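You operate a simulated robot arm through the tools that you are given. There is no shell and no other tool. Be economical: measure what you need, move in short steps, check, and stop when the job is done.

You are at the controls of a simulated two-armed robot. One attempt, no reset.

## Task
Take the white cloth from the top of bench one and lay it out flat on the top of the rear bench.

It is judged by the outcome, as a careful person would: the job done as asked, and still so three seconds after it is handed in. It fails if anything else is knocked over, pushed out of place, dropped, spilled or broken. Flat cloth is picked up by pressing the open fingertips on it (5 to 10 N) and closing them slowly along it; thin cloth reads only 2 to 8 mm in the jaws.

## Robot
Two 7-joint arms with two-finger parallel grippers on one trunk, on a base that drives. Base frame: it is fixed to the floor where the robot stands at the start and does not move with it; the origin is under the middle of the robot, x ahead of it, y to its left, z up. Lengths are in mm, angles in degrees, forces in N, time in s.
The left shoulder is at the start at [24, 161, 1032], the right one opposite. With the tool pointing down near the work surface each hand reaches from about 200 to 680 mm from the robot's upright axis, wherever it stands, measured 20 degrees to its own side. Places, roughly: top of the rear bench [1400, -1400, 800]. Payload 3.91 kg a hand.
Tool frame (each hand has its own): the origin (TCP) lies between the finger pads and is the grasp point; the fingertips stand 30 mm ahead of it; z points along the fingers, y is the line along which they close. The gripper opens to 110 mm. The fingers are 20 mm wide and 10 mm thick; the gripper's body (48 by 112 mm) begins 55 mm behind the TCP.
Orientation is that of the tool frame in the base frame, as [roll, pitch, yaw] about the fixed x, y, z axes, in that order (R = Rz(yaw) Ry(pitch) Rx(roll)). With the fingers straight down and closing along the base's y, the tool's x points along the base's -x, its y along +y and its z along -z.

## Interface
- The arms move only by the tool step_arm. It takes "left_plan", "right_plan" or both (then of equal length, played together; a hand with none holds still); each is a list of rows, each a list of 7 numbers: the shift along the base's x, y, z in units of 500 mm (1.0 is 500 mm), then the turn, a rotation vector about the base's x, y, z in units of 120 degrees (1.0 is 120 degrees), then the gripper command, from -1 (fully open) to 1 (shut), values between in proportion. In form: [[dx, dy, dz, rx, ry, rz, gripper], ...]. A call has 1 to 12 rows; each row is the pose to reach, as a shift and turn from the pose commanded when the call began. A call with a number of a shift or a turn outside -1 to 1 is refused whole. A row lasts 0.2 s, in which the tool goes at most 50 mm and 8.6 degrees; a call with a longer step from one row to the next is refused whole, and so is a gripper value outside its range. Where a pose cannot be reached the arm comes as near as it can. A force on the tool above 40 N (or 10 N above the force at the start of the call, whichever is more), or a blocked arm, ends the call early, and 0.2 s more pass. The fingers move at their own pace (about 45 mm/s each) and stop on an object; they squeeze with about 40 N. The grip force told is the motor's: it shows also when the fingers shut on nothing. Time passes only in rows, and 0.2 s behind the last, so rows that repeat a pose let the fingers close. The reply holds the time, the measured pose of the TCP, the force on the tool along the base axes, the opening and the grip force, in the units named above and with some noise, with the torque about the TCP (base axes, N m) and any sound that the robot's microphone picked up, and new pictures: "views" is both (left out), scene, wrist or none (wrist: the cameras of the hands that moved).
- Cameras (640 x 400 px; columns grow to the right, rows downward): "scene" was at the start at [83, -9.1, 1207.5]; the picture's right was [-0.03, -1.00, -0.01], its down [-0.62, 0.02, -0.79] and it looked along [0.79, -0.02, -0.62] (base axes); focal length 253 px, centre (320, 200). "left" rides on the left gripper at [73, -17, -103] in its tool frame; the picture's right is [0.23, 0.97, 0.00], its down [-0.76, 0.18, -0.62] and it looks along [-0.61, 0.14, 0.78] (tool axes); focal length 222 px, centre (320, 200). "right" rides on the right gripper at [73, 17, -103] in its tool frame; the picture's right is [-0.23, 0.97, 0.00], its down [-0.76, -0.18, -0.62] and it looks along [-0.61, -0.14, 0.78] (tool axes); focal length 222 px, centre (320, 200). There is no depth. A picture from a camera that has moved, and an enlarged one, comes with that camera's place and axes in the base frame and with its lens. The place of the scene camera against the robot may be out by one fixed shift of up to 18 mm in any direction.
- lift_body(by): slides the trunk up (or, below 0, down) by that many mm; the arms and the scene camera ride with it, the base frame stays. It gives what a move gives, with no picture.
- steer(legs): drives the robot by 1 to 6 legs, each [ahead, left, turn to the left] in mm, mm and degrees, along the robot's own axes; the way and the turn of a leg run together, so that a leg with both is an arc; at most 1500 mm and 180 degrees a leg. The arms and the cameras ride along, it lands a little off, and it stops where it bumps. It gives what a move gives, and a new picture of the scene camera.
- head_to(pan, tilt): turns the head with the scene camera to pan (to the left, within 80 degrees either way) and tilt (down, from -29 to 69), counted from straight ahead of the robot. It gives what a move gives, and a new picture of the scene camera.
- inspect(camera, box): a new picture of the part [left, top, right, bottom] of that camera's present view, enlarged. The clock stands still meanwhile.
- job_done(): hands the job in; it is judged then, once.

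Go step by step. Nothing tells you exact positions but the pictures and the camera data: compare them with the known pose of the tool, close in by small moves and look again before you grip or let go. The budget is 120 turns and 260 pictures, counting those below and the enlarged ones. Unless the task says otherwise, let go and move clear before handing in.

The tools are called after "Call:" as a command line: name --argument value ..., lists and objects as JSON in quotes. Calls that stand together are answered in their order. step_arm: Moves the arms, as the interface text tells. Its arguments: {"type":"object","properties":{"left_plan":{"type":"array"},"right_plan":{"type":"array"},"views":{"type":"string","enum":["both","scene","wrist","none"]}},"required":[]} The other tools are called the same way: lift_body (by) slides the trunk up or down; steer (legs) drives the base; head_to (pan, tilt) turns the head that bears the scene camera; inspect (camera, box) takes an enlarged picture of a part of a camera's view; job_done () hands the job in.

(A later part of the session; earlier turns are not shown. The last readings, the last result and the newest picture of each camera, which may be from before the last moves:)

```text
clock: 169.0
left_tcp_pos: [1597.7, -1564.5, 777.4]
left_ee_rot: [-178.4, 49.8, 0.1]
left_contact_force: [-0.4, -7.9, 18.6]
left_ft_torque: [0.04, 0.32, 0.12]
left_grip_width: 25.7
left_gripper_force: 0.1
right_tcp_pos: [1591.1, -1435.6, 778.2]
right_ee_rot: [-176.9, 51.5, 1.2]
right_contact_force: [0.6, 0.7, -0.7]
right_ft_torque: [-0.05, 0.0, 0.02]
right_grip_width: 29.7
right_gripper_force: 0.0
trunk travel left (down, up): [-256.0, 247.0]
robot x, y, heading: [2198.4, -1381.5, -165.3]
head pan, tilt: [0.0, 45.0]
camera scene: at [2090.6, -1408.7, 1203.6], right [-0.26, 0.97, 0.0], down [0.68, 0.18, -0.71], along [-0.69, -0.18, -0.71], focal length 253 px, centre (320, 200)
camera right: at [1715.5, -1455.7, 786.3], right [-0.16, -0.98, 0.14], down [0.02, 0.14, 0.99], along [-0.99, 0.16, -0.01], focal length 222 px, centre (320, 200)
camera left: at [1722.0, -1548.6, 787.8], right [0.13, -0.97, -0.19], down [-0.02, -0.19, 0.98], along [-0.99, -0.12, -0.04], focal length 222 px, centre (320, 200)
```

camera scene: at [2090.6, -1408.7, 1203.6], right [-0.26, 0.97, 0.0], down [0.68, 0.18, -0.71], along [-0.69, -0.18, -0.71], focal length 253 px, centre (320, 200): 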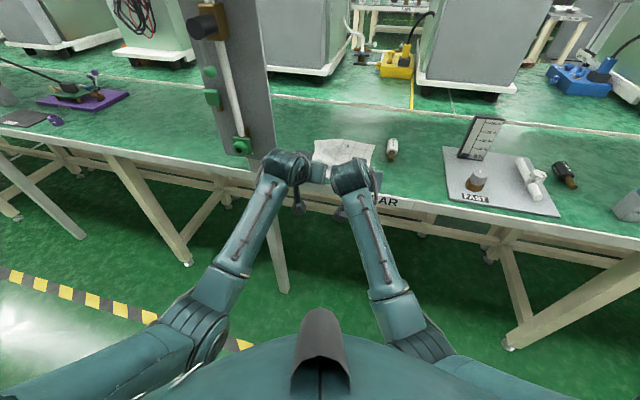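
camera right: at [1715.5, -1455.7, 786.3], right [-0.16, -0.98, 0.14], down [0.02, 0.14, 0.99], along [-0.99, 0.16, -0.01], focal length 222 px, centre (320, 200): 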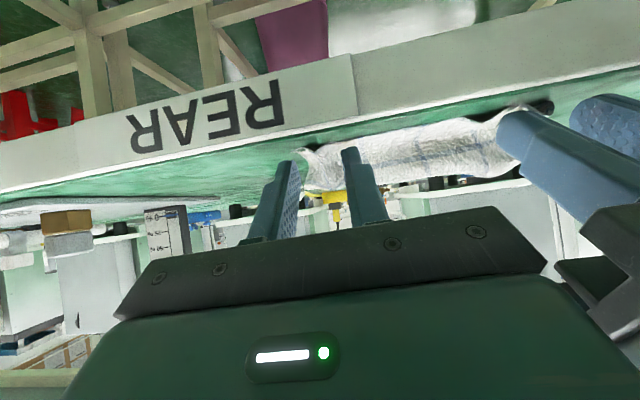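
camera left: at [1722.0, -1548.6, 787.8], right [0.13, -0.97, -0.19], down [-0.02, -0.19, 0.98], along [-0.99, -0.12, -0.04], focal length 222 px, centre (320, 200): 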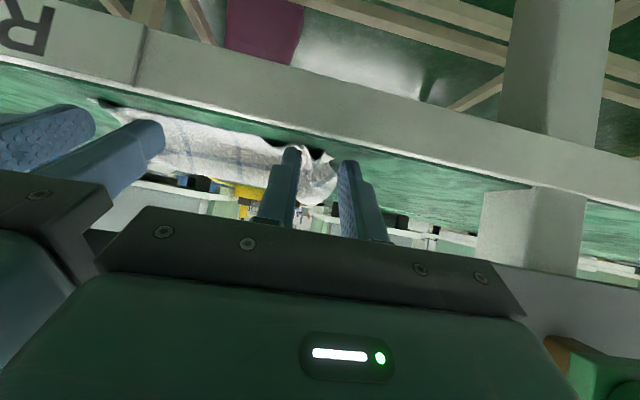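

Both hands have let go. Lifting with the trunk and backing off to view the cloth.

Call:
lift_body --by 120

Call:
steer --legs '[[-150, 0, 0]]'

Call:
inspect --camera "scene" --box '[280, 80, 420, 190]'

```text
clock: 170.5
left_tcp_pos: [1597.0, -1563.2, 893.6]
left_ee_rot: [-178.5, 49.5, 0.1]
left_contact_force: [0.2, 0.0, -0.7]
left_ft_torque: [-0.02, -0.03, -0.01]
left_grip_width: 29.8
left_gripper_force: 0.0
right_tcp_pos: [1590.1, -1436.9, 898.9]
right_ee_rot: [-177.1, 51.5, 1.2]
right_contact_force: [-0.5, 0.1, 0.0]
right_ft_torque: [0.02, 0.0, 0.01]
right_grip_width: 29.8
right_gripper_force: 0.1
trunk travel left (down, up): [-376.0, 127.0]
robot x, y, heading: [2195.4, -1379.1, -165.3]
head pan, tilt: [0.0, 45.0]
```

```text
clock: 171.8
left_tcp_pos: [1740.7, -1521.2, 894.5]
left_ee_rot: [-178.4, 49.5, -0.3]
left_contact_force: [-0.6, -0.5, 0.3]
left_ft_torque: [0.0, 0.0, 0.01]
left_grip_width: 29.7
left_gripper_force: 0.0
right_tcp_pos: [1735.1, -1394.7, 901.3]
right_ee_rot: [-177.1, 51.4, 0.8]
right_contact_force: [0.1, -0.2, 1.0]
right_ft_torque: [0.02, -0.01, 0.0]
right_grip_width: 29.8
right_gripper_force: 0.0
trunk travel left (down, up): [-376.0, 127.0]
robot x, y, heading: [2341.7, -1343.4, -165.4]
head pan, tilt: [0.0, 45.0]
camera scene: at [2234.7, -1370.0, 1323.4], right [-0.25, 0.97, 0.0], down [0.68, 0.18, -0.71], along [-0.69, -0.18, -0.71], focal length 253 px, centre (320, 200)
```

scene: 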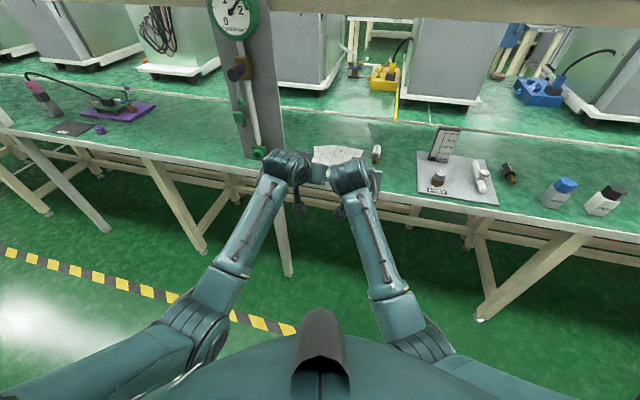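

```text
3.64 times, centred on (350, 135) of scene
camera zoom: at [2234.7, -1370.0, 1323.4], right [-0.25, 0.97, 0.0], down [0.68, 0.18, -0.71], along [-0.69, -0.18, -0.71], focal length 922 px, centre (211, 436)
```

zoom: 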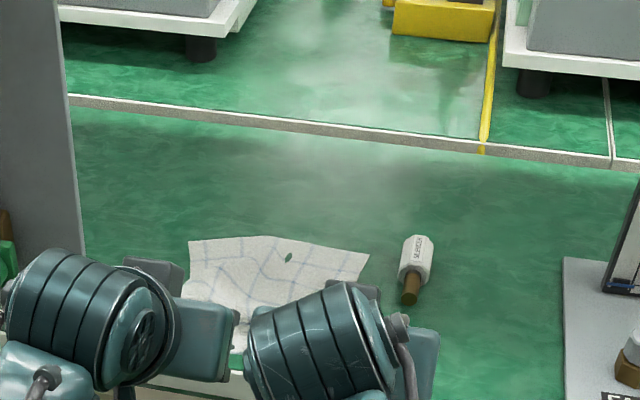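

The hands hide the near part. I'll stand the hands upright and spread them to the sides.

Call:
step_arm --left_plan '[[0, -0.04, 0.02, 0, -0.06, 0, 0.46], [0, -0.08, 0.04, 0, -0.12, 0, 0.46], [0, -0.12, 0.06, 0, -0.18, 0, 0.46], [0, -0.16, 0.08, 0, -0.24, 0, 0.46], [0, -0.2, 0.1, 0, -0.3, 0, 0.46], [0, -0.24, 0.1, 0, -0.36, 0, 0.46], [0, -0.26, 0.1, 0, -0.41, 0, 0.46]]' --right_plan '[[0, 0.04, 0.02, 0, -0.06, 0, 0.46], [0, 0.08, 0.04, 0, -0.12, 0, 0.46], [0, 0.12, 0.06, 0, -0.18, 0, 0.46], [0, 0.16, 0.08, 0, -0.24, 0, 0.46], [0, 0.2, 0.1, 0, -0.3, 0, 0.46], [0, 0.24, 0.1, 0, -0.36, 0, 0.46], [0, 0.28, 0.1, 0, -0.42, 0, 0.46]]'

Call:
inspect --camera "scene" --box '[280, 100, 420, 200]'

```text
clock: 173.4
left_tcp_pos: [1753.3, -1651.4, 945.8]
left_ee_rot: [-178.3, 0.2, -0.2]
left_contact_force: [0.1, 0.0, 0.2]
left_ft_torque: [0.0, 0.02, -0.01]
left_grip_width: 29.6
left_gripper_force: 0.1
left hand out of reach, approached as far as the arm can: row 7
right_tcp_pos: [1736.5, -1255.6, 950.4]
right_ee_rot: [-177.8, 0.8, 0.5]
right_contact_force: [0.7, -0.4, -0.6]
right_ft_torque: [0.0, 0.03, 0.01]
right_grip_width: 29.7
right_gripper_force: 0.1
trunk travel left (down, up): [-376.0, 127.0]
robot x, y, heading: [2341.7, -1341.8, -165.3]
head pan, tilt: [0.0, 45.0]
camera scene: at [2234.1, -1370.3, 1323.3], right [-0.25, 0.97, 0.0], down [0.68, 0.18, -0.71], along [-0.68, -0.18, -0.71], focal length 253 px, centre (320, 200)
camera right: at [1809.1, -1274.9, 1050.5], right [-0.22, -0.98, -0.04], down [-0.75, 0.14, 0.64], along [-0.62, 0.17, -0.77], focal length 222 px, centre (320, 200)
camera left: at [1824.3, -1637.1, 1048.5], right [0.22, -0.97, -0.03], down [-0.76, -0.19, 0.62], along [-0.61, -0.12, -0.78], focal length 222 px, centre (320, 200)
```

scene: 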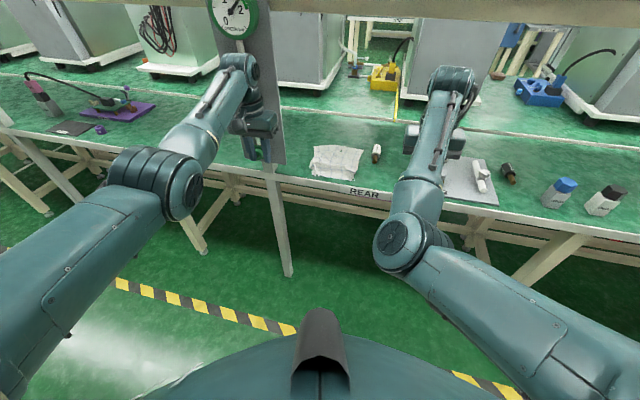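
right: 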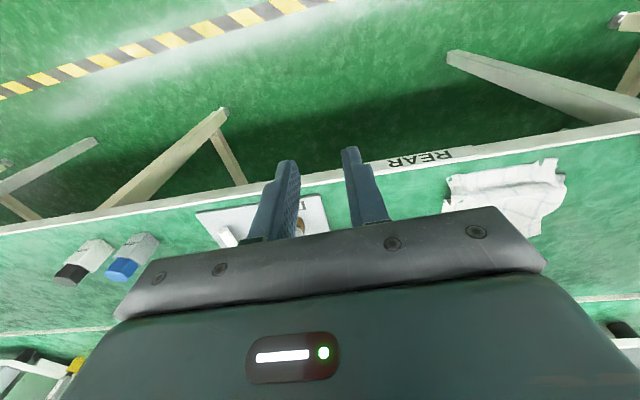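
left: 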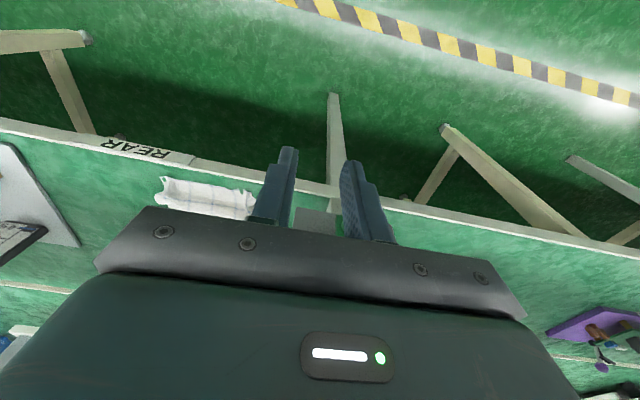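

```text
4.00 times, centred on (350, 150) of scene
camera zoom: at [2234.1, -1370.3, 1323.3], right [-0.25, 0.97, 0.0], down [0.68, 0.18, -0.71], along [-0.68, -0.18, -0.71], focal length 1014 px, centre (200, 400)
```

zoom: 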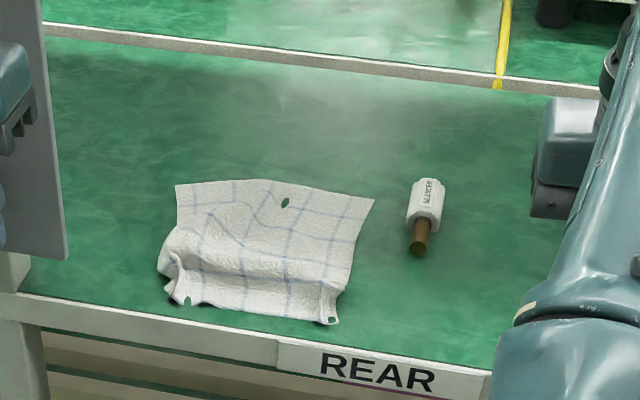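

The cloth is on the bench clear of everything, but it's wrinkled: it has a cross ridge and the near-left corner is drawn in. I'll smooth it with closed fingertips, holding one part while dragging another; first bring the hands in, lower, and drive up again.

Call:
step_arm --left_plan '[[0.043, 0.06, 0, 0, 0, 0, 1], [0.086, 0.12, 0, 0, 0, 0, 1], [0.128, 0.18, 0, 0, 0, 0, 1], [0.171, 0.24, 0, 0, 0, 0, 1], [0.214, 0.3, 0, 0, 0, 0, 1]]' --right_plan '[[0.046, -0.03, 0, 0, 0, 0, 1], [0.092, -0.06, 0, 0, 0, 0, 1], [0.137, -0.09, 0, 0, 0, 0, 1], [0.183, -0.12, 0, 0, 0, 0, 1], [0.228, -0.148, 0, 0, 0, 0, 1]]' --views "none"

Call:
lift_body --by -100

Call:
steer --legs '[[300, -48, 0]]'

```text
clock: 174.6
left_tcp_pos: [1864.0, -1502.3, 944.4]
left_ee_rot: [-178.2, 0.2, -0.1]
left_contact_force: [-0.1, -0.3, -0.3]
left_ft_torque: [-0.04, -0.01, 0.0]
left_grip_width: 0.0
left_gripper_force: 38.1
right_tcp_pos: [1777.2, -1314.3, 892.2]
right_ee_rot: [-177.4, 1.3, -0.3]
right_contact_force: [-0.4, 0.0, -0.2]
right_ft_torque: [0.02, 0.0, 0.01]
right_grip_width: 0.0
right_gripper_force: 37.9
right hand out of reach, approached as far as the arm can: row 1, 2, 3, 4, 5
trunk travel left (down, up): [-376.0, 127.0]
robot x, y, heading: [2340.7, -1339.1, -165.6]
head pan, tilt: [0.0, 45.0]
```

```text
clock: 176.0
left_tcp_pos: [1861.9, -1504.4, 844.1]
left_ee_rot: [-178.4, 0.3, -0.3]
left_contact_force: [0.2, -0.6, 0.2]
left_ft_torque: [-0.03, -0.02, -0.02]
left_grip_width: 0.1
left_gripper_force: 38.1
right_tcp_pos: [1777.2, -1314.4, 789.2]
right_ee_rot: [-177.1, 1.1, -0.1]
right_contact_force: [0.2, -0.1, 0.5]
right_ft_torque: [-0.01, 0.02, -0.01]
right_grip_width: 0.0
right_gripper_force: 37.9
trunk travel left (down, up): [-276.0, 227.0]
robot x, y, heading: [2342.2, -1343.7, -165.6]
head pan, tilt: [0.0, 45.0]
```

```text
clock: 178.0
left_tcp_pos: [1562.7, -1528.1, 844.3]
left_ee_rot: [-178.3, 0.3, -0.3]
left_contact_force: [-0.5, -0.2, 0.0]
left_ft_torque: [-0.04, -0.02, 0.02]
left_grip_width: 0.2
left_gripper_force: 37.6
right_tcp_pos: [1478.9, -1339.4, 789.6]
right_ee_rot: [-177.0, 1.2, -0.3]
right_contact_force: [0.3, -0.9, 0.1]
right_ft_torque: [-0.01, -0.02, 0.0]
right_grip_width: 0.0
right_gripper_force: 38.5
trunk travel left (down, up): [-276.0, 227.0]
robot x, y, heading: [2043.5, -1367.0, -165.6]
head pan, tilt: [0.0, 45.0]
camera scene: at [1934.4, -1396.5, 1223.3], right [-0.25, 0.97, 0.0], down [0.69, 0.17, -0.71], along [-0.69, -0.17, -0.71], focal length 253 px, centre (320, 200)
```

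scene: 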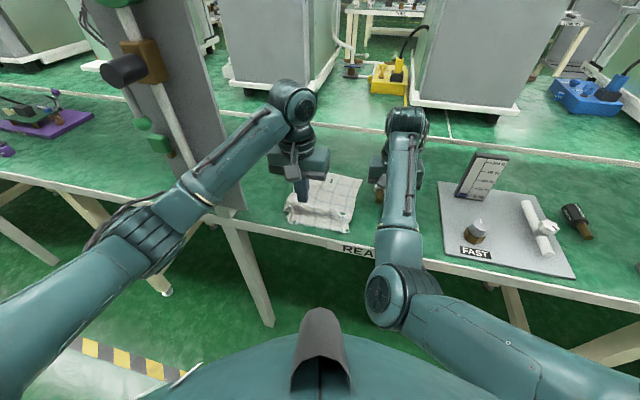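

The right hand ended low, close to the silencer, though with no contact. I'll raise it right away and look.

Call:
step_arm --right_plan '[[0, 0, 0.04, 0, 0, 0, 1], [0, 0, 0.08, 0, 0, 0, 1], [0, 0, 0.12, 0, 0, 0, 1]]' --views "wrist"

Call:
inspect --camera "scene" --box '[260, 120, 460, 280]'

Call:
inspect --camera "left" --box '[0, 0, 640, 400]'

```text
clock: 178.8
left_tcp_pos: [1562.5, -1528.7, 845.0]
left_ee_rot: [-178.3, 0.3, -0.3]
left_contact_force: [-0.2, -0.1, -0.8]
left_ft_torque: [-0.03, -0.01, 0.02]
left_grip_width: 0.2
left_gripper_force: 38.0
right_tcp_pos: [1449.3, -1338.4, 834.0]
right_ee_rot: [-177.2, 1.2, -0.4]
right_contact_force: [0.5, -0.3, -0.5]
right_ft_torque: [-0.04, 0.02, -0.01]
right_grip_width: 0.1
right_gripper_force: 37.5
right hand out of reach, approached as far as the arm can: row 1, 2, 3
trunk travel left (down, up): [-276.0, 227.0]
robot x, y, heading: [2044.1, -1368.2, -165.6]
head pan, tilt: [0.0, 45.0]
camera right: at [1522.8, -1361.4, 935.1], right [-0.23, -0.97, -0.04], down [-0.75, 0.15, 0.65], along [-0.62, 0.18, -0.76], focal length 222 px, centre (320, 200)
```

right: 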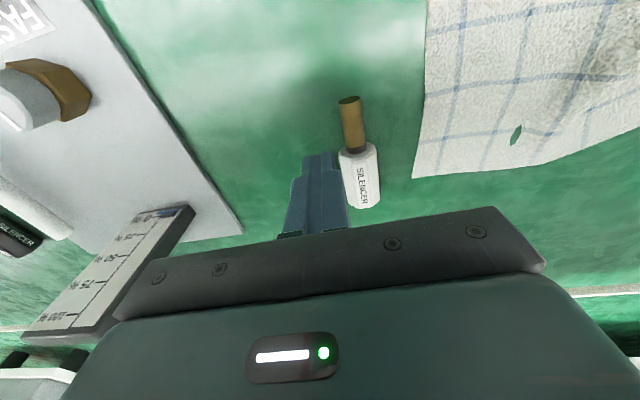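

```text
2.50 times, centred on (360, 200) of scene
camera zoom: at [1934.7, -1396.5, 1223.3], right [-0.25, 0.97, 0.0], down [0.69, 0.17, -0.71], along [-0.69, -0.17, -0.71], focal length 634 px, centre (220, 200)
```

zoom: 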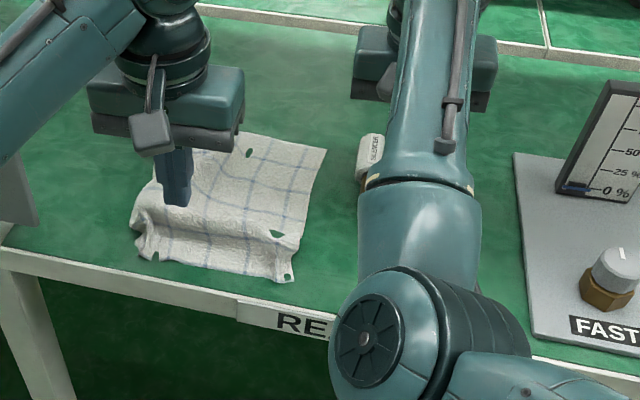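

```text
1.00 times, centred on (320, 200) of left (not enlarged: the box is as wide or as high as the picture)
camera zoom: at [1634.6, -1514.4, 947.0], right [0.22, -0.97, -0.03], down [-0.76, -0.19, 0.62], along [-0.61, -0.12, -0.78], focal length 222 px, centre (320, 200)
```

zoom: 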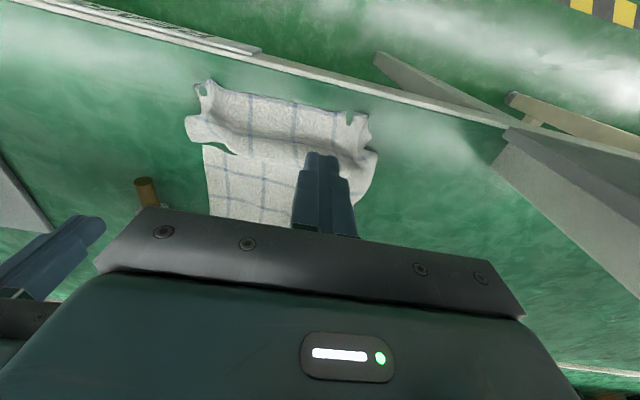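

The silencer is untouched and the cloth clearly shows the ridge near the front. The right arm is in an awkward posture, so I'll back off and bring it to a normal one first.

Call:
steer --legs '[[-300, 48, 0]]'

Call:
step_arm --right_plan '[[0.03, 0.08, 0.06, 0, 0, 0, 1], [0.06, 0.16, 0.1, 0, 0, 0, 1], [0.09, 0.24, 0.14, 0, 0, 0, 1], [0.12, 0.32, 0.18, 0, 0, 0, 1], [0.16, 0.4, 0.2, 0, 0, 0, 1], [0.2, 0.46, 0.24, 0, 0, 0, 1], [0.25, 0.5, 0.28, 0, 0, 0, 1]]' --views "scene"

```text
clock: 180.9
left_tcp_pos: [1866.8, -1501.6, 844.4]
left_ee_rot: [-178.3, 0.3, -0.4]
left_contact_force: [-0.1, 0.4, -0.6]
left_ft_torque: [-0.01, -0.01, 0.0]
left_grip_width: 0.1
left_gripper_force: 37.6
right_tcp_pos: [1755.9, -1310.3, 832.6]
right_ee_rot: [-177.1, 1.4, -0.3]
right_contact_force: [0.6, -0.1, -1.1]
right_ft_torque: [0.03, -0.02, 0.03]
right_grip_width: 0.1
right_gripper_force: 37.5
trunk travel left (down, up): [-276.0, 227.0]
robot x, y, heading: [2349.7, -1338.4, -165.6]
head pan, tilt: [0.0, 45.0]
camera scene: at [2239.4, -1368.2, 1223.4], right [-0.25, 0.97, 0.0], down [0.68, 0.17, -0.71], along [-0.69, -0.17, -0.71], focal length 253 px, centre (320, 200)
```

scene: 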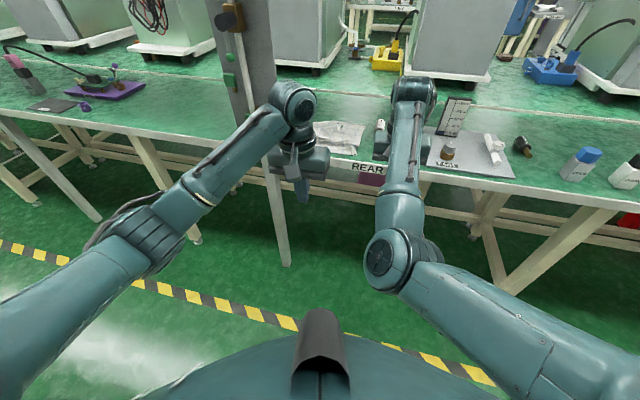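

```text
refused: row 1 steps farther than a row can; nothing moved
```

Call:
step_arm --right_plan '[[0.02, 0.06, 0.05, 0, 0, 0, 1], [0.04, 0.12, 0.1, 0, 0, 0, 1], [0.06, 0.19, 0.13, 0, 0, 0, 1], [0.08, 0.26, 0.16, 0, 0, 0, 1], [0.1, 0.34, 0.18, 0, 0, 0, 1], [0.12, 0.42, 0.2, 0, 0, 0, 1], [0.14, 0.5, 0.22, 0, 0, 0, 1], [0.14, 0.5, 0.22, 0, 0, 0, 1]]' --views "scene"

```text
clock: 182.7
left_tcp_pos: [1867.0, -1500.8, 844.6]
left_ee_rot: [-178.3, 0.2, -0.3]
left_contact_force: [0.8, 1.1, 0.4]
left_ft_torque: [0.02, 0.0, 0.02]
left_grip_width: 0.2
left_gripper_force: 37.0
right_tcp_pos: [1822.1, -1058.4, 943.7]
right_ee_rot: [-177.1, 1.4, -0.3]
right_contact_force: [-0.3, 0.5, 0.7]
right_ft_torque: [-0.02, -0.02, 0.01]
right_grip_width: 0.3
right_gripper_force: 38.0
right hand out of reach, approached as far as the arm can: row 1, 2, 3, 4, 5, 6
trunk travel left (down, up): [-276.0, 227.0]
robot x, y, heading: [2345.1, -1340.7, -165.6]
head pan, tilt: [0.0, 45.0]
camera scene: at [2239.2, -1368.2, 1223.3], right [-0.25, 0.97, 0.0], down [0.69, 0.17, -0.71], along [-0.69, -0.17, -0.71], focal length 253 px, centre (320, 200)
```

scene: 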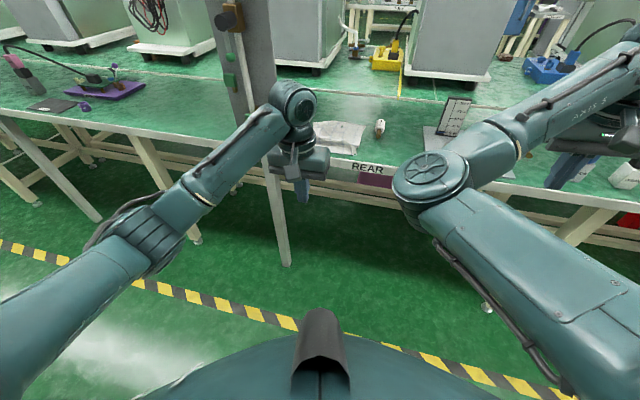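

The right arm reaches but keeps its elbow inward, so I'll park it out of the way and smooth with the left hand only. First tuck the right hand a bit further back.

Call:
step_arm --right_plan '[[0.06, 0.02, -0.02, 0, 0, 0, 1], [0.12, 0.04, -0.04, 0, 0, 0, 1], [0.18, 0.06, -0.06, 0, 0, 0, 1], [0.24, 0.08, -0.08, 0, 0, 0, 1], [0.24, 0.08, -0.08, 0, 0, 0, 1]]' --views "none"

Call:
steer --legs '[[300, -48, 0]]'

Call:
inspect --camera "left" --box '[100, 40, 460, 265]'

```text
clock: 183.9
left_tcp_pos: [1867.2, -1500.9, 845.0]
left_ee_rot: [-178.3, 0.3, -0.2]
left_contact_force: [-0.2, 0.5, 0.8]
left_ft_torque: [0.0, 0.01, 0.0]
left_grip_width: 0.0
left_gripper_force: 37.2
right_tcp_pos: [1942.0, -1017.9, 904.2]
right_ee_rot: [-177.1, 1.2, -0.3]
right_contact_force: [0.8, 0.6, 0.8]
right_ft_torque: [-0.02, -0.03, 0.02]
right_grip_width: 0.0
right_gripper_force: 37.5
trunk travel left (down, up): [-276.0, 227.0]
robot x, y, heading: [2347.2, -1337.3, -165.5]
head pan, tilt: [0.0, 45.0]
```

```text
clock: 185.9
left_tcp_pos: [1566.8, -1528.7, 844.4]
left_ee_rot: [-178.4, 0.2, -0.3]
left_contact_force: [0.6, 0.8, -0.7]
left_ft_torque: [0.0, 0.0, -0.03]
left_grip_width: 0.0
left_gripper_force: 37.8
right_tcp_pos: [1641.7, -1046.6, 904.0]
right_ee_rot: [-177.2, 1.3, -0.3]
right_contact_force: [0.7, -0.4, -0.4]
right_ft_torque: [0.05, -0.01, 0.04]
right_grip_width: 0.1
right_gripper_force: 37.7
trunk travel left (down, up): [-276.0, 227.0]
robot x, y, heading: [2048.3, -1366.4, -165.6]
head pan, tilt: [0.0, 45.0]
camera scene: at [1939.4, -1396.2, 1223.3], right [-0.25, 0.97, 0.0], down [0.69, 0.17, -0.71], along [-0.69, -0.17, -0.71], focal length 253 px, centre (320, 200)
```

scene: 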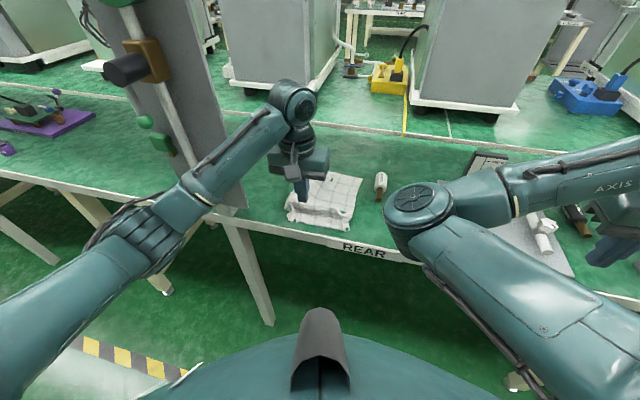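

```text
1.78 times, centred on (280, 152) of left
camera zoom: at [1639.3, -1514.0, 946.9], right [0.22, -0.97, -0.03], down [-0.76, -0.19, 0.62], along [-0.61, -0.12, -0.78], focal length 395 px, centre (391, 284)
```

zoom: 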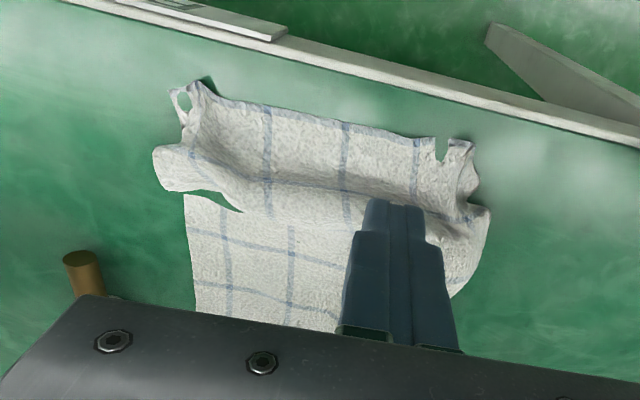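

The left wrist view shows an S-fold running across at x≈1520–1545. I'll turn the left gripper 90° so the fingers straddle the fold, press, and open to spread it flat.

Call:
step_arm --left_plan '[[0, 0, 0, 0, 0, 0.068, 0.6], [0, 0, 0, 0, 0, 0.136, 0.3], [-0.01, 0, 0, 0, 0, 0.205, 0], [-0.02, 0, 0, 0, 0, 0.273, -0.09], [-0.03, 0, 0, 0, 0, 0.341, -0.09], [-0.04, 0, 0, 0, 0, 0.41, -0.09], [-0.05, 0, 0, 0, 0, 0.478, -0.09], [-0.06, 0, 0, 0, 0, 0.546, -0.09], [-0.064, 0, 0, 0, 0, 0.615, -0.09], [-0.064, 0.02, 0, 0, 0, 0.683, -0.09], [-0.064, 0.04, 0, 0, 0, 0.752, -0.09]]' --views "both"

```text
clock: 188.3
left_tcp_pos: [1535.2, -1508.3, 843.6]
left_ee_rot: [-178.3, 0.4, 90.0]
left_contact_force: [0.0, 0.8, 0.1]
left_ft_torque: [-0.02, 0.0, 0.0]
left_grip_width: 60.1
left_gripper_force: 0.1
right_tcp_pos: [1641.7, -1046.1, 904.1]
right_ee_rot: [-177.2, 1.3, -0.3]
right_contact_force: [0.7, 0.4, 0.8]
right_ft_torque: [-0.01, -0.01, 0.01]
right_grip_width: 0.4
right_gripper_force: 37.4
trunk travel left (down, up): [-276.0, 227.0]
robot x, y, heading: [2047.6, -1368.1, -165.7]
head pan, tilt: [0.0, 45.0]
camera scene: at [1939.6, -1396.1, 1223.3], right [-0.25, 0.97, 0.0], down [0.69, 0.17, -0.71], along [-0.69, -0.17, -0.71], focal length 253 px, centre (320, 200)
camera left: at [1520.5, -1434.6, 945.9], right [0.97, 0.23, -0.03], down [0.2, -0.76, 0.62], along [0.12, -0.61, -0.78], focal length 222 px, centre (320, 200)
```

scene: 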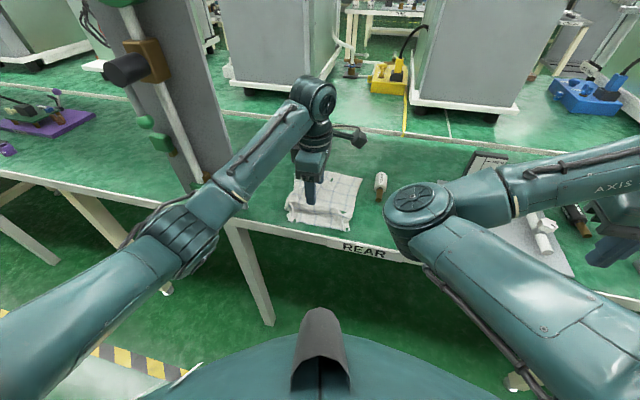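
left: 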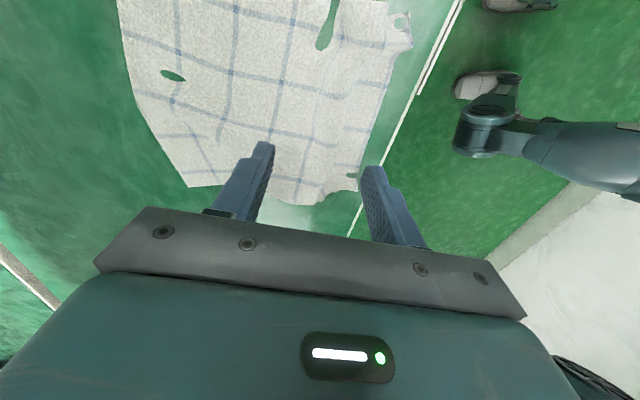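

The side view is good. I'll level the fingers and descend onto the cloth.

Call:
step_arm --left_plan '[[0, 0, -0.04, 0, -0.007, 0, -0.09], [0, 0, -0.08, 0, -0.014, 0, -0.09], [0, 0, -0.105, 0, -0.014, 0, -0.09], [0, 0, -0.118, 0, -0.014, 0, -0.09], [0, 0, -0.124, 0, -0.014, 0, -0.09], [0, 0, -0.124, 0, -0.014, 0, -0.09]]' --views "none"

```text
clock: 189.7
left_tcp_pos: [1534.9, -1508.7, 781.9]
left_ee_rot: [180.0, 0.3, 89.9]
left_contact_force: [0.5, -0.2, 0.0]
left_ft_torque: [-0.02, 0.02, 0.0]
left_grip_width: 59.6
left_gripper_force: 0.0
right_tcp_pos: [1642.7, -1046.0, 904.1]
right_ee_rot: [-177.2, 1.3, -0.3]
right_contact_force: [0.1, 0.0, 0.2]
right_ft_torque: [0.0, 0.02, -0.03]
right_grip_width: 0.2
right_gripper_force: 37.1
trunk travel left (down, up): [-276.0, 227.0]
robot x, y, heading: [2044.3, -1367.4, -165.7]
head pan, tilt: [0.0, 45.0]
```

Call:
step_arm --left_plan '[[0, 0, -0.002, 0, 0, 0, -0.09], [0, 0, -0.004, 0, 0, 0, -0.09]]' --views "none"

```text
clock: 190.3
left_tcp_pos: [1536.1, -1506.8, 781.7]
left_ee_rot: [-179.9, 0.3, 89.9]
left_contact_force: [-0.9, -2.0, 4.2]
left_ft_torque: [0.0, -0.11, -0.04]
left_grip_width: 59.3
left_gripper_force: 0.1
right_tcp_pos: [1643.5, -1045.8, 903.3]
right_ee_rot: [-177.1, 1.3, -0.4]
right_contact_force: [1.3, 0.5, 0.3]
right_ft_torque: [0.0, 0.06, -0.04]
right_grip_width: 0.0
right_gripper_force: 37.5
trunk travel left (down, up): [-276.0, 227.0]
robot x, y, heading: [2050.4, -1367.4, -165.8]
head pan, tilt: [0.0, 45.0]
```

Call:
step_arm --left_plan '[[0, 0, -0.002, 0, -0.005, 0, -0.09], [0, 0, -0.002, 0, -0.005, 0, -0.09], [-0.003, 0, -0.002, 0, -0.005, 0, -0.17], [-0.006, 0, -0.002, 0, -0.005, 0, -0.26], [-0.009, 0, -0.002, 0, -0.005, 0, -0.35], [-0.012, 0, -0.002, 0, -0.005, 0, -0.44], [-0.016, 0, -0.002, 0, -0.005, 0, -0.53], [-0.02, 0, -0.002, 0, -0.005, 0, -0.62], [-0.024, 0, -0.002, 0, -0.005, 0, -0.71], [-0.028, 0, -0.002, 0, -0.005, 0, -0.8], [-0.03, 0, -0.002, 0, -0.005, 0, -0.85]]' --views "wrist"

```text
clock: 192.7
left_tcp_pos: [1520.3, -1507.2, 781.9]
left_ee_rot: [179.6, 0.4, 89.9]
left_contact_force: [9.1, 0.0, 18.3]
left_ft_torque: [0.02, 0.84, 0.02]
left_grip_width: 97.8
left_gripper_force: 0.1
right_tcp_pos: [1643.8, -1046.6, 905.0]
right_ee_rot: [-177.2, 1.4, -0.3]
right_contact_force: [-0.5, 0.6, -0.2]
right_ft_torque: [0.0, -0.02, 0.03]
right_grip_width: 0.0
right_gripper_force: 37.6
trunk travel left (down, up): [-276.0, 227.0]
robot x, y, heading: [2048.9, -1369.5, -165.5]
head pan, tilt: [0.0, 45.0]
camera left: at [1502.4, -1434.0, 883.0], right [0.97, 0.23, 0.01], down [0.17, -0.76, 0.63], along [0.15, -0.61, -0.78], focal length 222 px, centre (320, 200)
```

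left: 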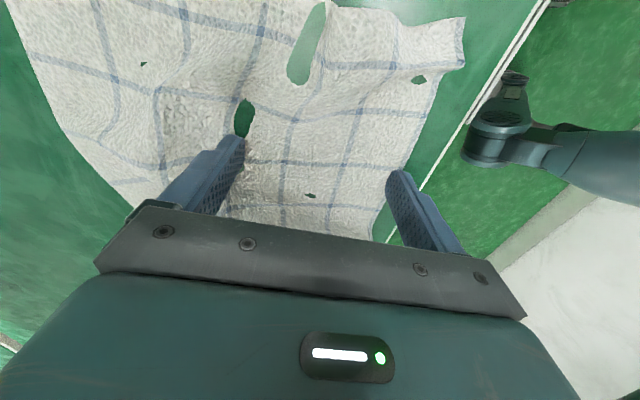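

Call:
step_arm --left_plan '[[0, 0, 0.03, 0, 0, 0, -0.85], [0, 0, 0.1, 0, 0, 0, -0.5], [0, 0, 0.14, 0, 0, 0, 0.5], [0.06, 0, 0.16, 0, 0, 0, 1], [0.14, 0, 0.16, 0, 0, 0, 1], [0.22, -0.04, 0.16, 0, 0, 0, 1], [0.3, -0.08, 0.16, 0, 0, 0, 1], [0.3, -0.08, 0.16, 0, 0, 0, 1]]' --views "wrist"

Call:
inspect --camera "scene" --box '[260, 130, 420, 250]'

```text
clock: 194.5
left_tcp_pos: [1668.7, -1544.5, 859.9]
left_ee_rot: [179.3, 0.3, 89.9]
left_contact_force: [0.6, -0.5, 1.1]
left_ft_torque: [0.02, -0.01, 0.04]
left_grip_width: 0.0
left_gripper_force: 37.9
right_tcp_pos: [1642.8, -1047.4, 904.3]
right_ee_rot: [-177.1, 1.3, -0.3]
right_contact_force: [-0.1, 1.4, -0.4]
right_ft_torque: [0.0, -0.03, 0.0]
right_grip_width: 0.2
right_gripper_force: 37.8
trunk travel left (down, up): [-276.0, 227.0]
robot x, y, heading: [2045.9, -1368.7, -165.4]
head pan, tilt: [0.0, 45.0]
camera left: at [1649.4, -1471.6, 961.6], right [0.97, 0.23, 0.01], down [0.17, -0.76, 0.63], along [0.15, -0.61, -0.78], focal length 222 px, centre (320, 200)
```

left: 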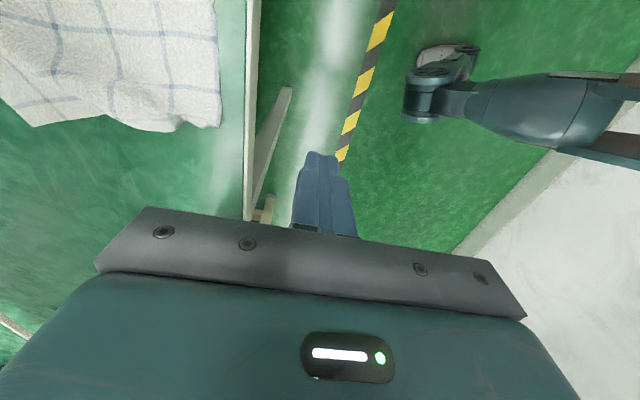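

```text
3.33 times, centred on (340, 190) of scene
camera zoom: at [1939.6, -1396.2, 1223.3], right [-0.25, 0.97, 0.0], down [0.69, 0.17, -0.71], along [-0.69, -0.17, -0.71], focal length 845 px, centre (253, 233)
```

zoom: 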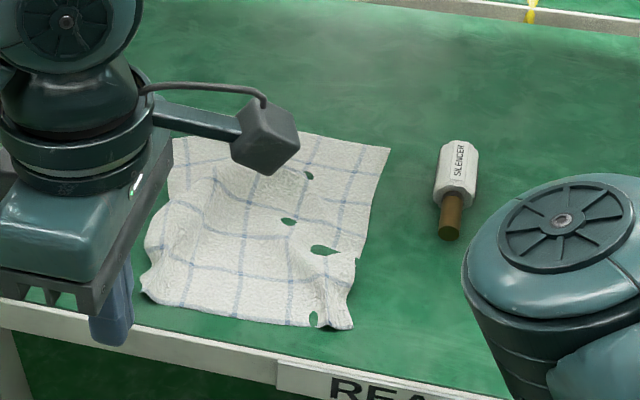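

Much flatter now. Next I'll press near the near-left corner and draw it outward (−y) to take out the remaining side slack.

Call:
step_arm --left_plan '[[-0.08, -0.005, 0, 0, 0, 0, 1], [-0.16, -0.012, -0.01, 0, 0, 0, 1], [-0.228, -0.02, -0.04, 0, 0, 0, 1], [-0.228, -0.02, -0.09, 0, 0, 0, 1], [-0.228, -0.02, -0.13, 0, 0, 0, 1], [-0.228, -0.02, -0.15, 0, 0, 0, 1], [-0.228, -0.02, -0.159, 0, 0, 0, 1], [-0.228, -0.02, -0.161, 0, 0, 0, 1]]' --views "wrist"

```text
clock: 196.3
left_tcp_pos: [1555.4, -1558.1, 781.6]
left_ee_rot: [179.7, 0.4, 89.9]
left_contact_force: [-2.8, -0.4, 7.4]
left_ft_torque: [-0.06, 0.09, -0.01]
left_grip_width: 0.0
left_gripper_force: 37.7
right_tcp_pos: [1643.8, -1046.1, 904.5]
right_ee_rot: [-177.0, 1.3, -0.3]
right_contact_force: [-0.1, 0.3, -0.2]
right_ft_torque: [0.0, -0.03, -0.02]
right_grip_width: 0.0
right_gripper_force: 37.9
trunk travel left (down, up): [-276.0, 227.0]
robot x, y, heading: [2047.4, -1363.4, -165.8]
head pan, tilt: [0.0, 45.0]
camera left: at [1537.1, -1484.0, 883.2], right [0.97, 0.23, 0.01], down [0.17, -0.76, 0.63], along [0.15, -0.61, -0.78], focal length 222 px, centre (320, 200)
```

left: 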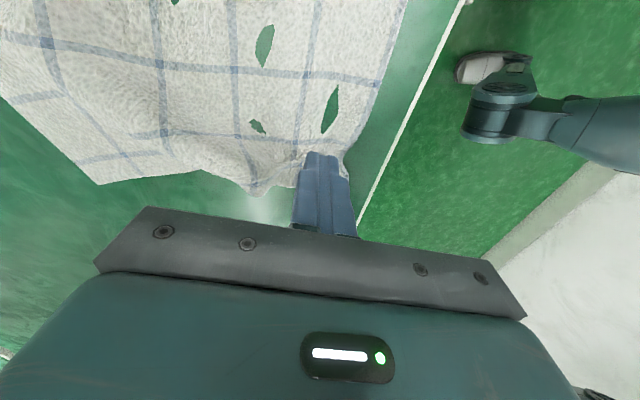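

Call:
step_arm --left_plan '[[0.003, -0.01, -0.001, 0, 0, 0, 1], [0.007, -0.022, -0.001, 0, 0, 0, 1], [0.011, -0.034, -0.001, 0, 0, 0, 1], [0.015, -0.046, -0.001, 0, 0, 0, 1], [0.019, -0.058, -0.001, 0, 0, 0, 1], [0.022, -0.068, 0, 0, 0, 0, 1]]' --views "wrist"

```text
clock: 197.7
left_tcp_pos: [1567.8, -1588.4, 780.6]
left_ee_rot: [179.5, 0.5, 89.5]
left_contact_force: [-4.3, 6.1, 15.7]
left_ft_torque: [0.22, 0.09, 0.01]
left_grip_width: 0.0
left_gripper_force: 37.4
right_tcp_pos: [1643.7, -1043.4, 903.2]
right_ee_rot: [-177.3, 1.3, -0.5]
right_contact_force: [0.4, 0.1, -0.2]
right_ft_torque: [0.02, 0.01, -0.04]
right_grip_width: 0.0
right_gripper_force: 37.2
trunk travel left (down, up): [-276.0, 227.0]
robot x, y, heading: [2050.9, -1367.5, -165.8]
head pan, tilt: [0.0, 45.0]
camera left: at [1549.0, -1513.7, 882.6], right [0.98, 0.22, 0.01], down [0.17, -0.76, 0.63], along [0.14, -0.61, -0.78], focal length 222 px, centre (320, 200)
```

left: 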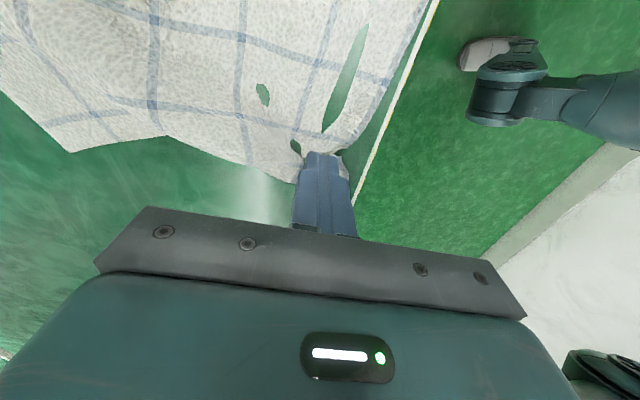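

That worked well. Now the far edge: lift, move to (1412, −1540), press and push it away (−x).

Call:
step_arm --left_plan '[[0, 0.005, 0.03, 0, 0, 0, 1], [0, 0.02, 0.07, 0, 0, 0, 1], [-0.06, 0.06, 0.09, 0, 0, 0, 1], [-0.14, 0.096, 0.09, 0, 0, 0, 1], [-0.22, 0.096, 0.09, 0, 0, 0, 1], [-0.29, 0.096, 0.09, 0, 0, 0, 1], [-0.312, 0.096, 0.06, 0, 0, 0, 1], [-0.312, 0.096, 0.02, 0, 0, 0, 1], [-0.312, 0.096, 0.006, 0, 0, 0, 1]]' --views "both"

```text
clock: 199.7
left_tcp_pos: [1454.3, -1545.8, 793.5]
left_ee_rot: [179.6, 0.3, 89.9]
left_contact_force: [0.2, -0.1, 0.3]
left_ft_torque: [-0.01, 0.03, 0.01]
left_grip_width: 0.1
left_gripper_force: 37.8
left hand out of reach, approached as far as the arm can: row 6, 7, 8, 9
right_tcp_pos: [1642.6, -1047.1, 904.6]
right_ee_rot: [-177.1, 1.2, -0.3]
right_contact_force: [-0.6, 0.8, 0.7]
right_ft_torque: [-0.02, 0.0, -0.02]
right_grip_width: 0.2
right_gripper_force: 38.1
trunk travel left (down, up): [-276.0, 227.0]
robot x, y, heading: [2046.9, -1366.7, -165.7]
head pan, tilt: [0.0, 45.0]
camera scene: at [1939.5, -1396.3, 1223.3], right [-0.25, 0.97, 0.0], down [0.69, 0.17, -0.71], along [-0.69, -0.17, -0.71], focal length 253 px, centre (320, 200)
camera left: at [1434.7, -1470.3, 895.6], right [0.97, 0.23, 0.01], down [0.17, -0.76, 0.63], along [0.15, -0.61, -0.78], focal length 222 px, centre (320, 200)
```

scene: 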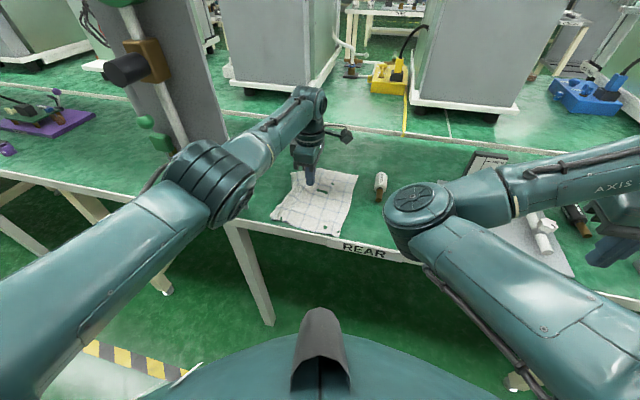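
left: 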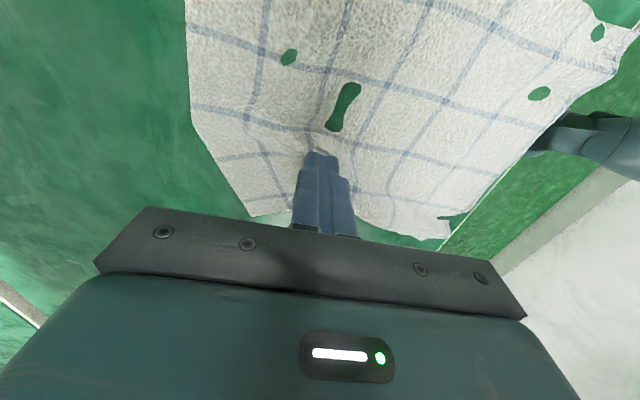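

The far edge is out of reach with upright fingers; tilting the hand forward gives the extra reach without moving the base.

Call:
step_arm --left_plan '[[0, 0, 0.03, 0, 0.06, 0, 1], [-0.01, 0, 0.04, 0, 0.12, 0, 1], [-0.03, 0.005, 0.04, 0, 0.18, 0, 1], [-0.05, 0.01, 0.04, 0, 0.24, 0, 1], [-0.07, 0.01, 0.03, 0, 0.3, 0, 1], [-0.086, 0.01, 0.01, 0, 0.3, 0, 1]]' --views "wrist"

Call:
inspect --camera "scene" --box '[240, 120, 400, 240]'

```text
clock: 201.1
left_tcp_pos: [1412.2, -1539.2, 796.4]
left_ee_rot: [-144.4, 0.3, 90.1]
left_contact_force: [1.2, -0.1, 0.4]
left_ft_torque: [0.0, 0.0, 0.02]
left_grip_width: 0.3
left_gripper_force: 37.5
right_tcp_pos: [1643.1, -1046.0, 904.3]
right_ee_rot: [-177.0, 1.1, -0.3]
right_contact_force: [-0.1, 0.5, -0.1]
right_ft_torque: [-0.01, -0.01, 0.0]
right_grip_width: 0.3
right_gripper_force: 37.8
trunk travel left (down, up): [-276.0, 227.0]
robot x, y, heading: [2047.6, -1369.6, -165.7]
head pan, tilt: [0.0, 45.0]
camera left: at [1456.3, -1465.4, 889.3], right [0.79, 0.23, -0.57], down [0.51, -0.76, 0.41], along [-0.34, -0.61, -0.72], focal length 222 px, centre (320, 200)
```

left: 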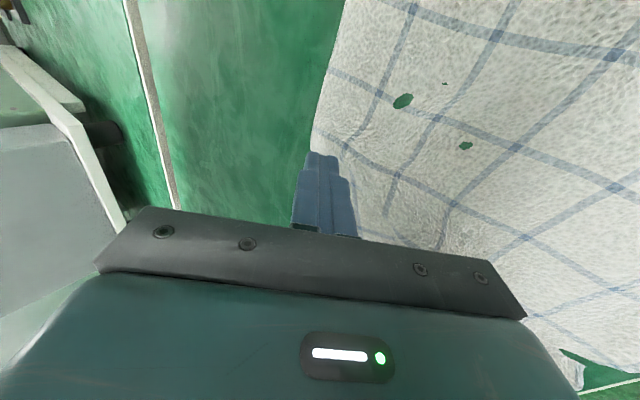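

```text
3.33 times, centred on (320, 180) of scene
camera zoom: at [1939.5, -1396.2, 1223.3], right [-0.25, 0.97, 0.0], down [0.69, 0.17, -0.71], along [-0.69, -0.17, -0.71], focal length 845 px, centre (320, 267)
```

zoom: 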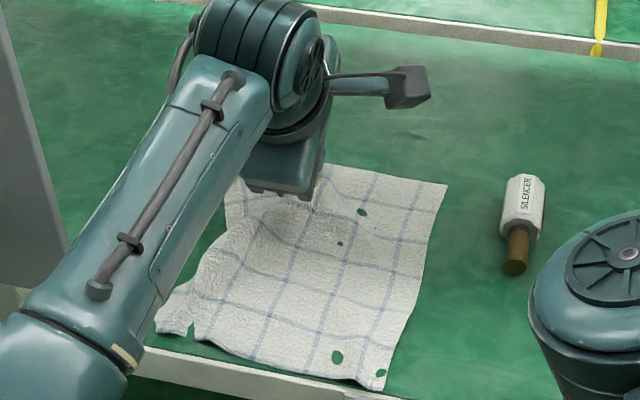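

The cloth is now nearly flat; only the far-left portion is still drawn in. I'll press here, just inside the far edge, and push it −x.

Call:
step_arm --left_plan '[[0.006, 0, -0.016, 0, 0, 0, 1], [0.006, 0, -0.024, 0, 0, 0, 1], [0.006, 0, -0.03, 0, 0, 0, 1]]' --views "none"

```text
clock: 201.9
left_tcp_pos: [1415.4, -1541.8, 783.4]
left_ee_rot: [-144.5, 0.4, 90.0]
left_contact_force: [-0.2, -0.3, -1.2]
left_ft_torque: [-0.01, 0.02, 0.01]
left_grip_width: 0.0
left_gripper_force: 37.3
right_tcp_pos: [1642.4, -1047.0, 904.3]
right_ee_rot: [-177.1, 1.4, -0.2]
right_contact_force: [0.1, -0.4, -0.4]
right_ft_torque: [0.02, -0.04, -0.01]
right_grip_width: 0.0
right_gripper_force: 38.2
trunk travel left (down, up): [-276.0, 227.0]
robot x, y, heading: [2046.6, -1367.3, -165.8]
head pan, tilt: [0.0, 45.0]
```

Call:
step_arm --left_plan '[[0, 0, -0.004, 0, 0, 0, 1], [0, 0, -0.007, 0, 0, 0, 1], [0, 0, -0.009, 0, 0, 0, 1]]' --views "none"

```text
clock: 202.7
left_tcp_pos: [1414.1, -1540.6, 780.7]
left_ee_rot: [-144.3, 0.3, 90.0]
left_contact_force: [-1.9, -1.2, 8.9]
left_ft_torque: [-0.03, 0.18, 0.0]
left_grip_width: 0.1
left_gripper_force: 37.7
right_tcp_pos: [1644.1, -1047.5, 903.7]
right_ee_rot: [-177.0, 1.3, -0.3]
right_contact_force: [-0.1, -0.1, -0.4]
right_ft_torque: [-0.02, 0.01, 0.01]
right_grip_width: 0.1
right_gripper_force: 37.8
trunk travel left (down, up): [-276.0, 227.0]
robot x, y, heading: [2049.0, -1368.0, -165.8]
head pan, tilt: [0.0, 45.0]
```

Pressing at 9 N; dragging 36 mm inward, slightly outward in −y.

Call:
step_arm --left_plan '[[-0.012, -0.003, 0, 0, 0, 0, 1], [-0.024, -0.006, 0, 0, 0, 0, 1], [-0.036, -0.009, 0, 0, 0, 0, 1], [-0.048, -0.012, 0, 0, 0, 0, 1], [-0.06, -0.015, 0, 0, 0, 0, 1], [-0.072, -0.018, 0, 0, 0, 0, 1]]' --views "wrist"

Call:
inspect --camera "scene" --box '[240, 120, 400, 240]'

```text
clock: 204.1
left_tcp_pos: [1379.8, -1550.3, 781.1]
left_ee_rot: [-144.5, 0.3, 90.2]
left_contact_force: [5.5, 1.2, 13.2]
left_ft_torque: [0.1, -0.03, -0.05]
left_grip_width: 0.1
left_gripper_force: 37.6
right_tcp_pos: [1644.2, -1046.7, 904.7]
right_ee_rot: [-177.1, 1.4, -0.3]
right_contact_force: [-0.4, -0.1, 0.7]
right_ft_torque: [0.01, 0.0, 0.01]
right_grip_width: 0.0
right_gripper_force: 37.8
trunk travel left (down, up): [-276.0, 227.0]
robot x, y, heading: [2047.8, -1368.1, -165.5]
head pan, tilt: [0.0, 45.0]
camera left: at [1424.5, -1476.1, 873.0], right [0.79, 0.22, -0.57], down [0.51, -0.76, 0.41], along [-0.34, -0.61, -0.71], focal length 222 px, centre (320, 200)
```

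left: 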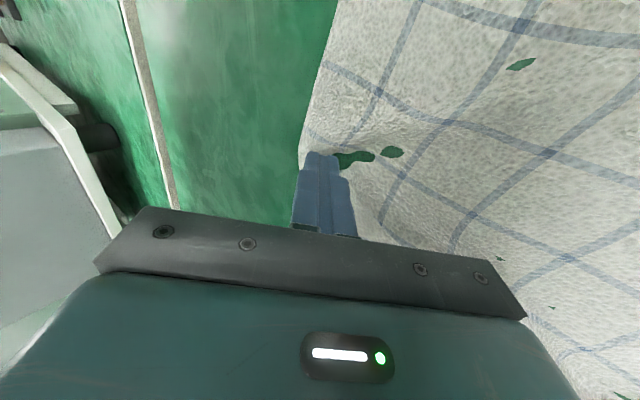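

```text
3.33 times, centred on (320, 180) of scene
camera zoom: at [1941.4, -1395.8, 1223.6], right [-0.25, 0.97, 0.0], down [0.68, 0.17, -0.71], along [-0.69, -0.17, -0.71], focal length 845 px, centre (320, 267)
```

zoom: 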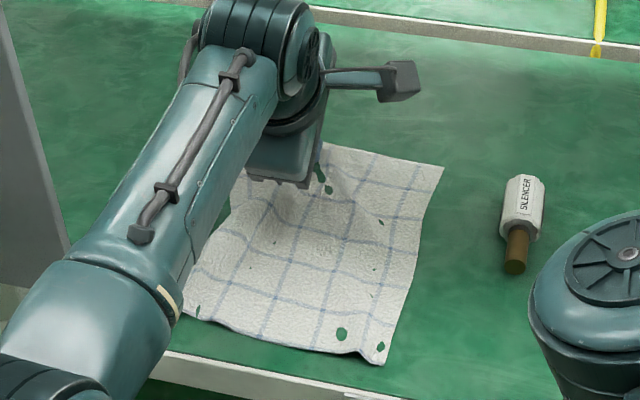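

Call:
step_arm --left_plan '[[0, 0, 0.04, 0, 0, 0, 1], [0, 0, 0.1, 0, 0, 0, 1], [0.08, 0, 0.12, 0, -0.06, 0, 1], [0.16, 0, 0.12, 0, -0.12, 0, 1], [0.25, 0, 0.12, 0, -0.18, 0, 1], [0.34, 0, 0.12, 0, -0.24, 0, 1], [0.43, 0, 0.12, 0, -0.3, 0, 1], [0.52, 0, 0.12, 0, -0.3, 0, 1]]' --views "none"

Call:
inspect --camera "scene" --box '[240, 120, 400, 240]'

```text
clock: 205.9
left_tcp_pos: [1547.7, -1564.6, 781.7]
left_ee_rot: [-179.6, 1.2, 90.7]
left_contact_force: [-9.3, -8.0, 28.2]
left_ft_torque: [-0.02, 0.13, 0.06]
left_grip_width: 0.0
left_gripper_force: 37.9
left hand out of reach, approached as far as the arm can: row 6, 7, 8
right_tcp_pos: [1643.8, -1046.7, 904.0]
right_ee_rot: [-177.1, 1.3, -0.3]
right_contact_force: [-0.6, -0.8, 1.1]
right_ft_torque: [0.0, -0.01, 0.01]
right_grip_width: 0.0
right_gripper_force: 37.5
trunk travel left (down, up): [-276.0, 227.0]
robot x, y, heading: [2050.0, -1364.9, -165.7]
head pan, tilt: [0.0, 45.0]
```

```text
3.33 times, centred on (320, 180) of scene
camera zoom: at [1940.8, -1396.1, 1224.2], right [-0.25, 0.97, 0.0], down [0.68, 0.17, -0.71], along [-0.69, -0.17, -0.71], focal length 845 px, centre (320, 267)
```

zoom: 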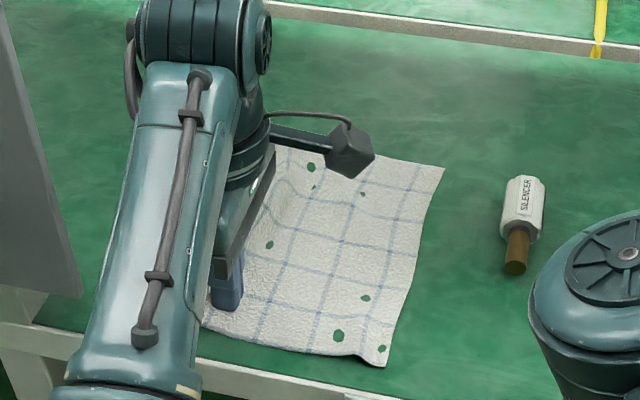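

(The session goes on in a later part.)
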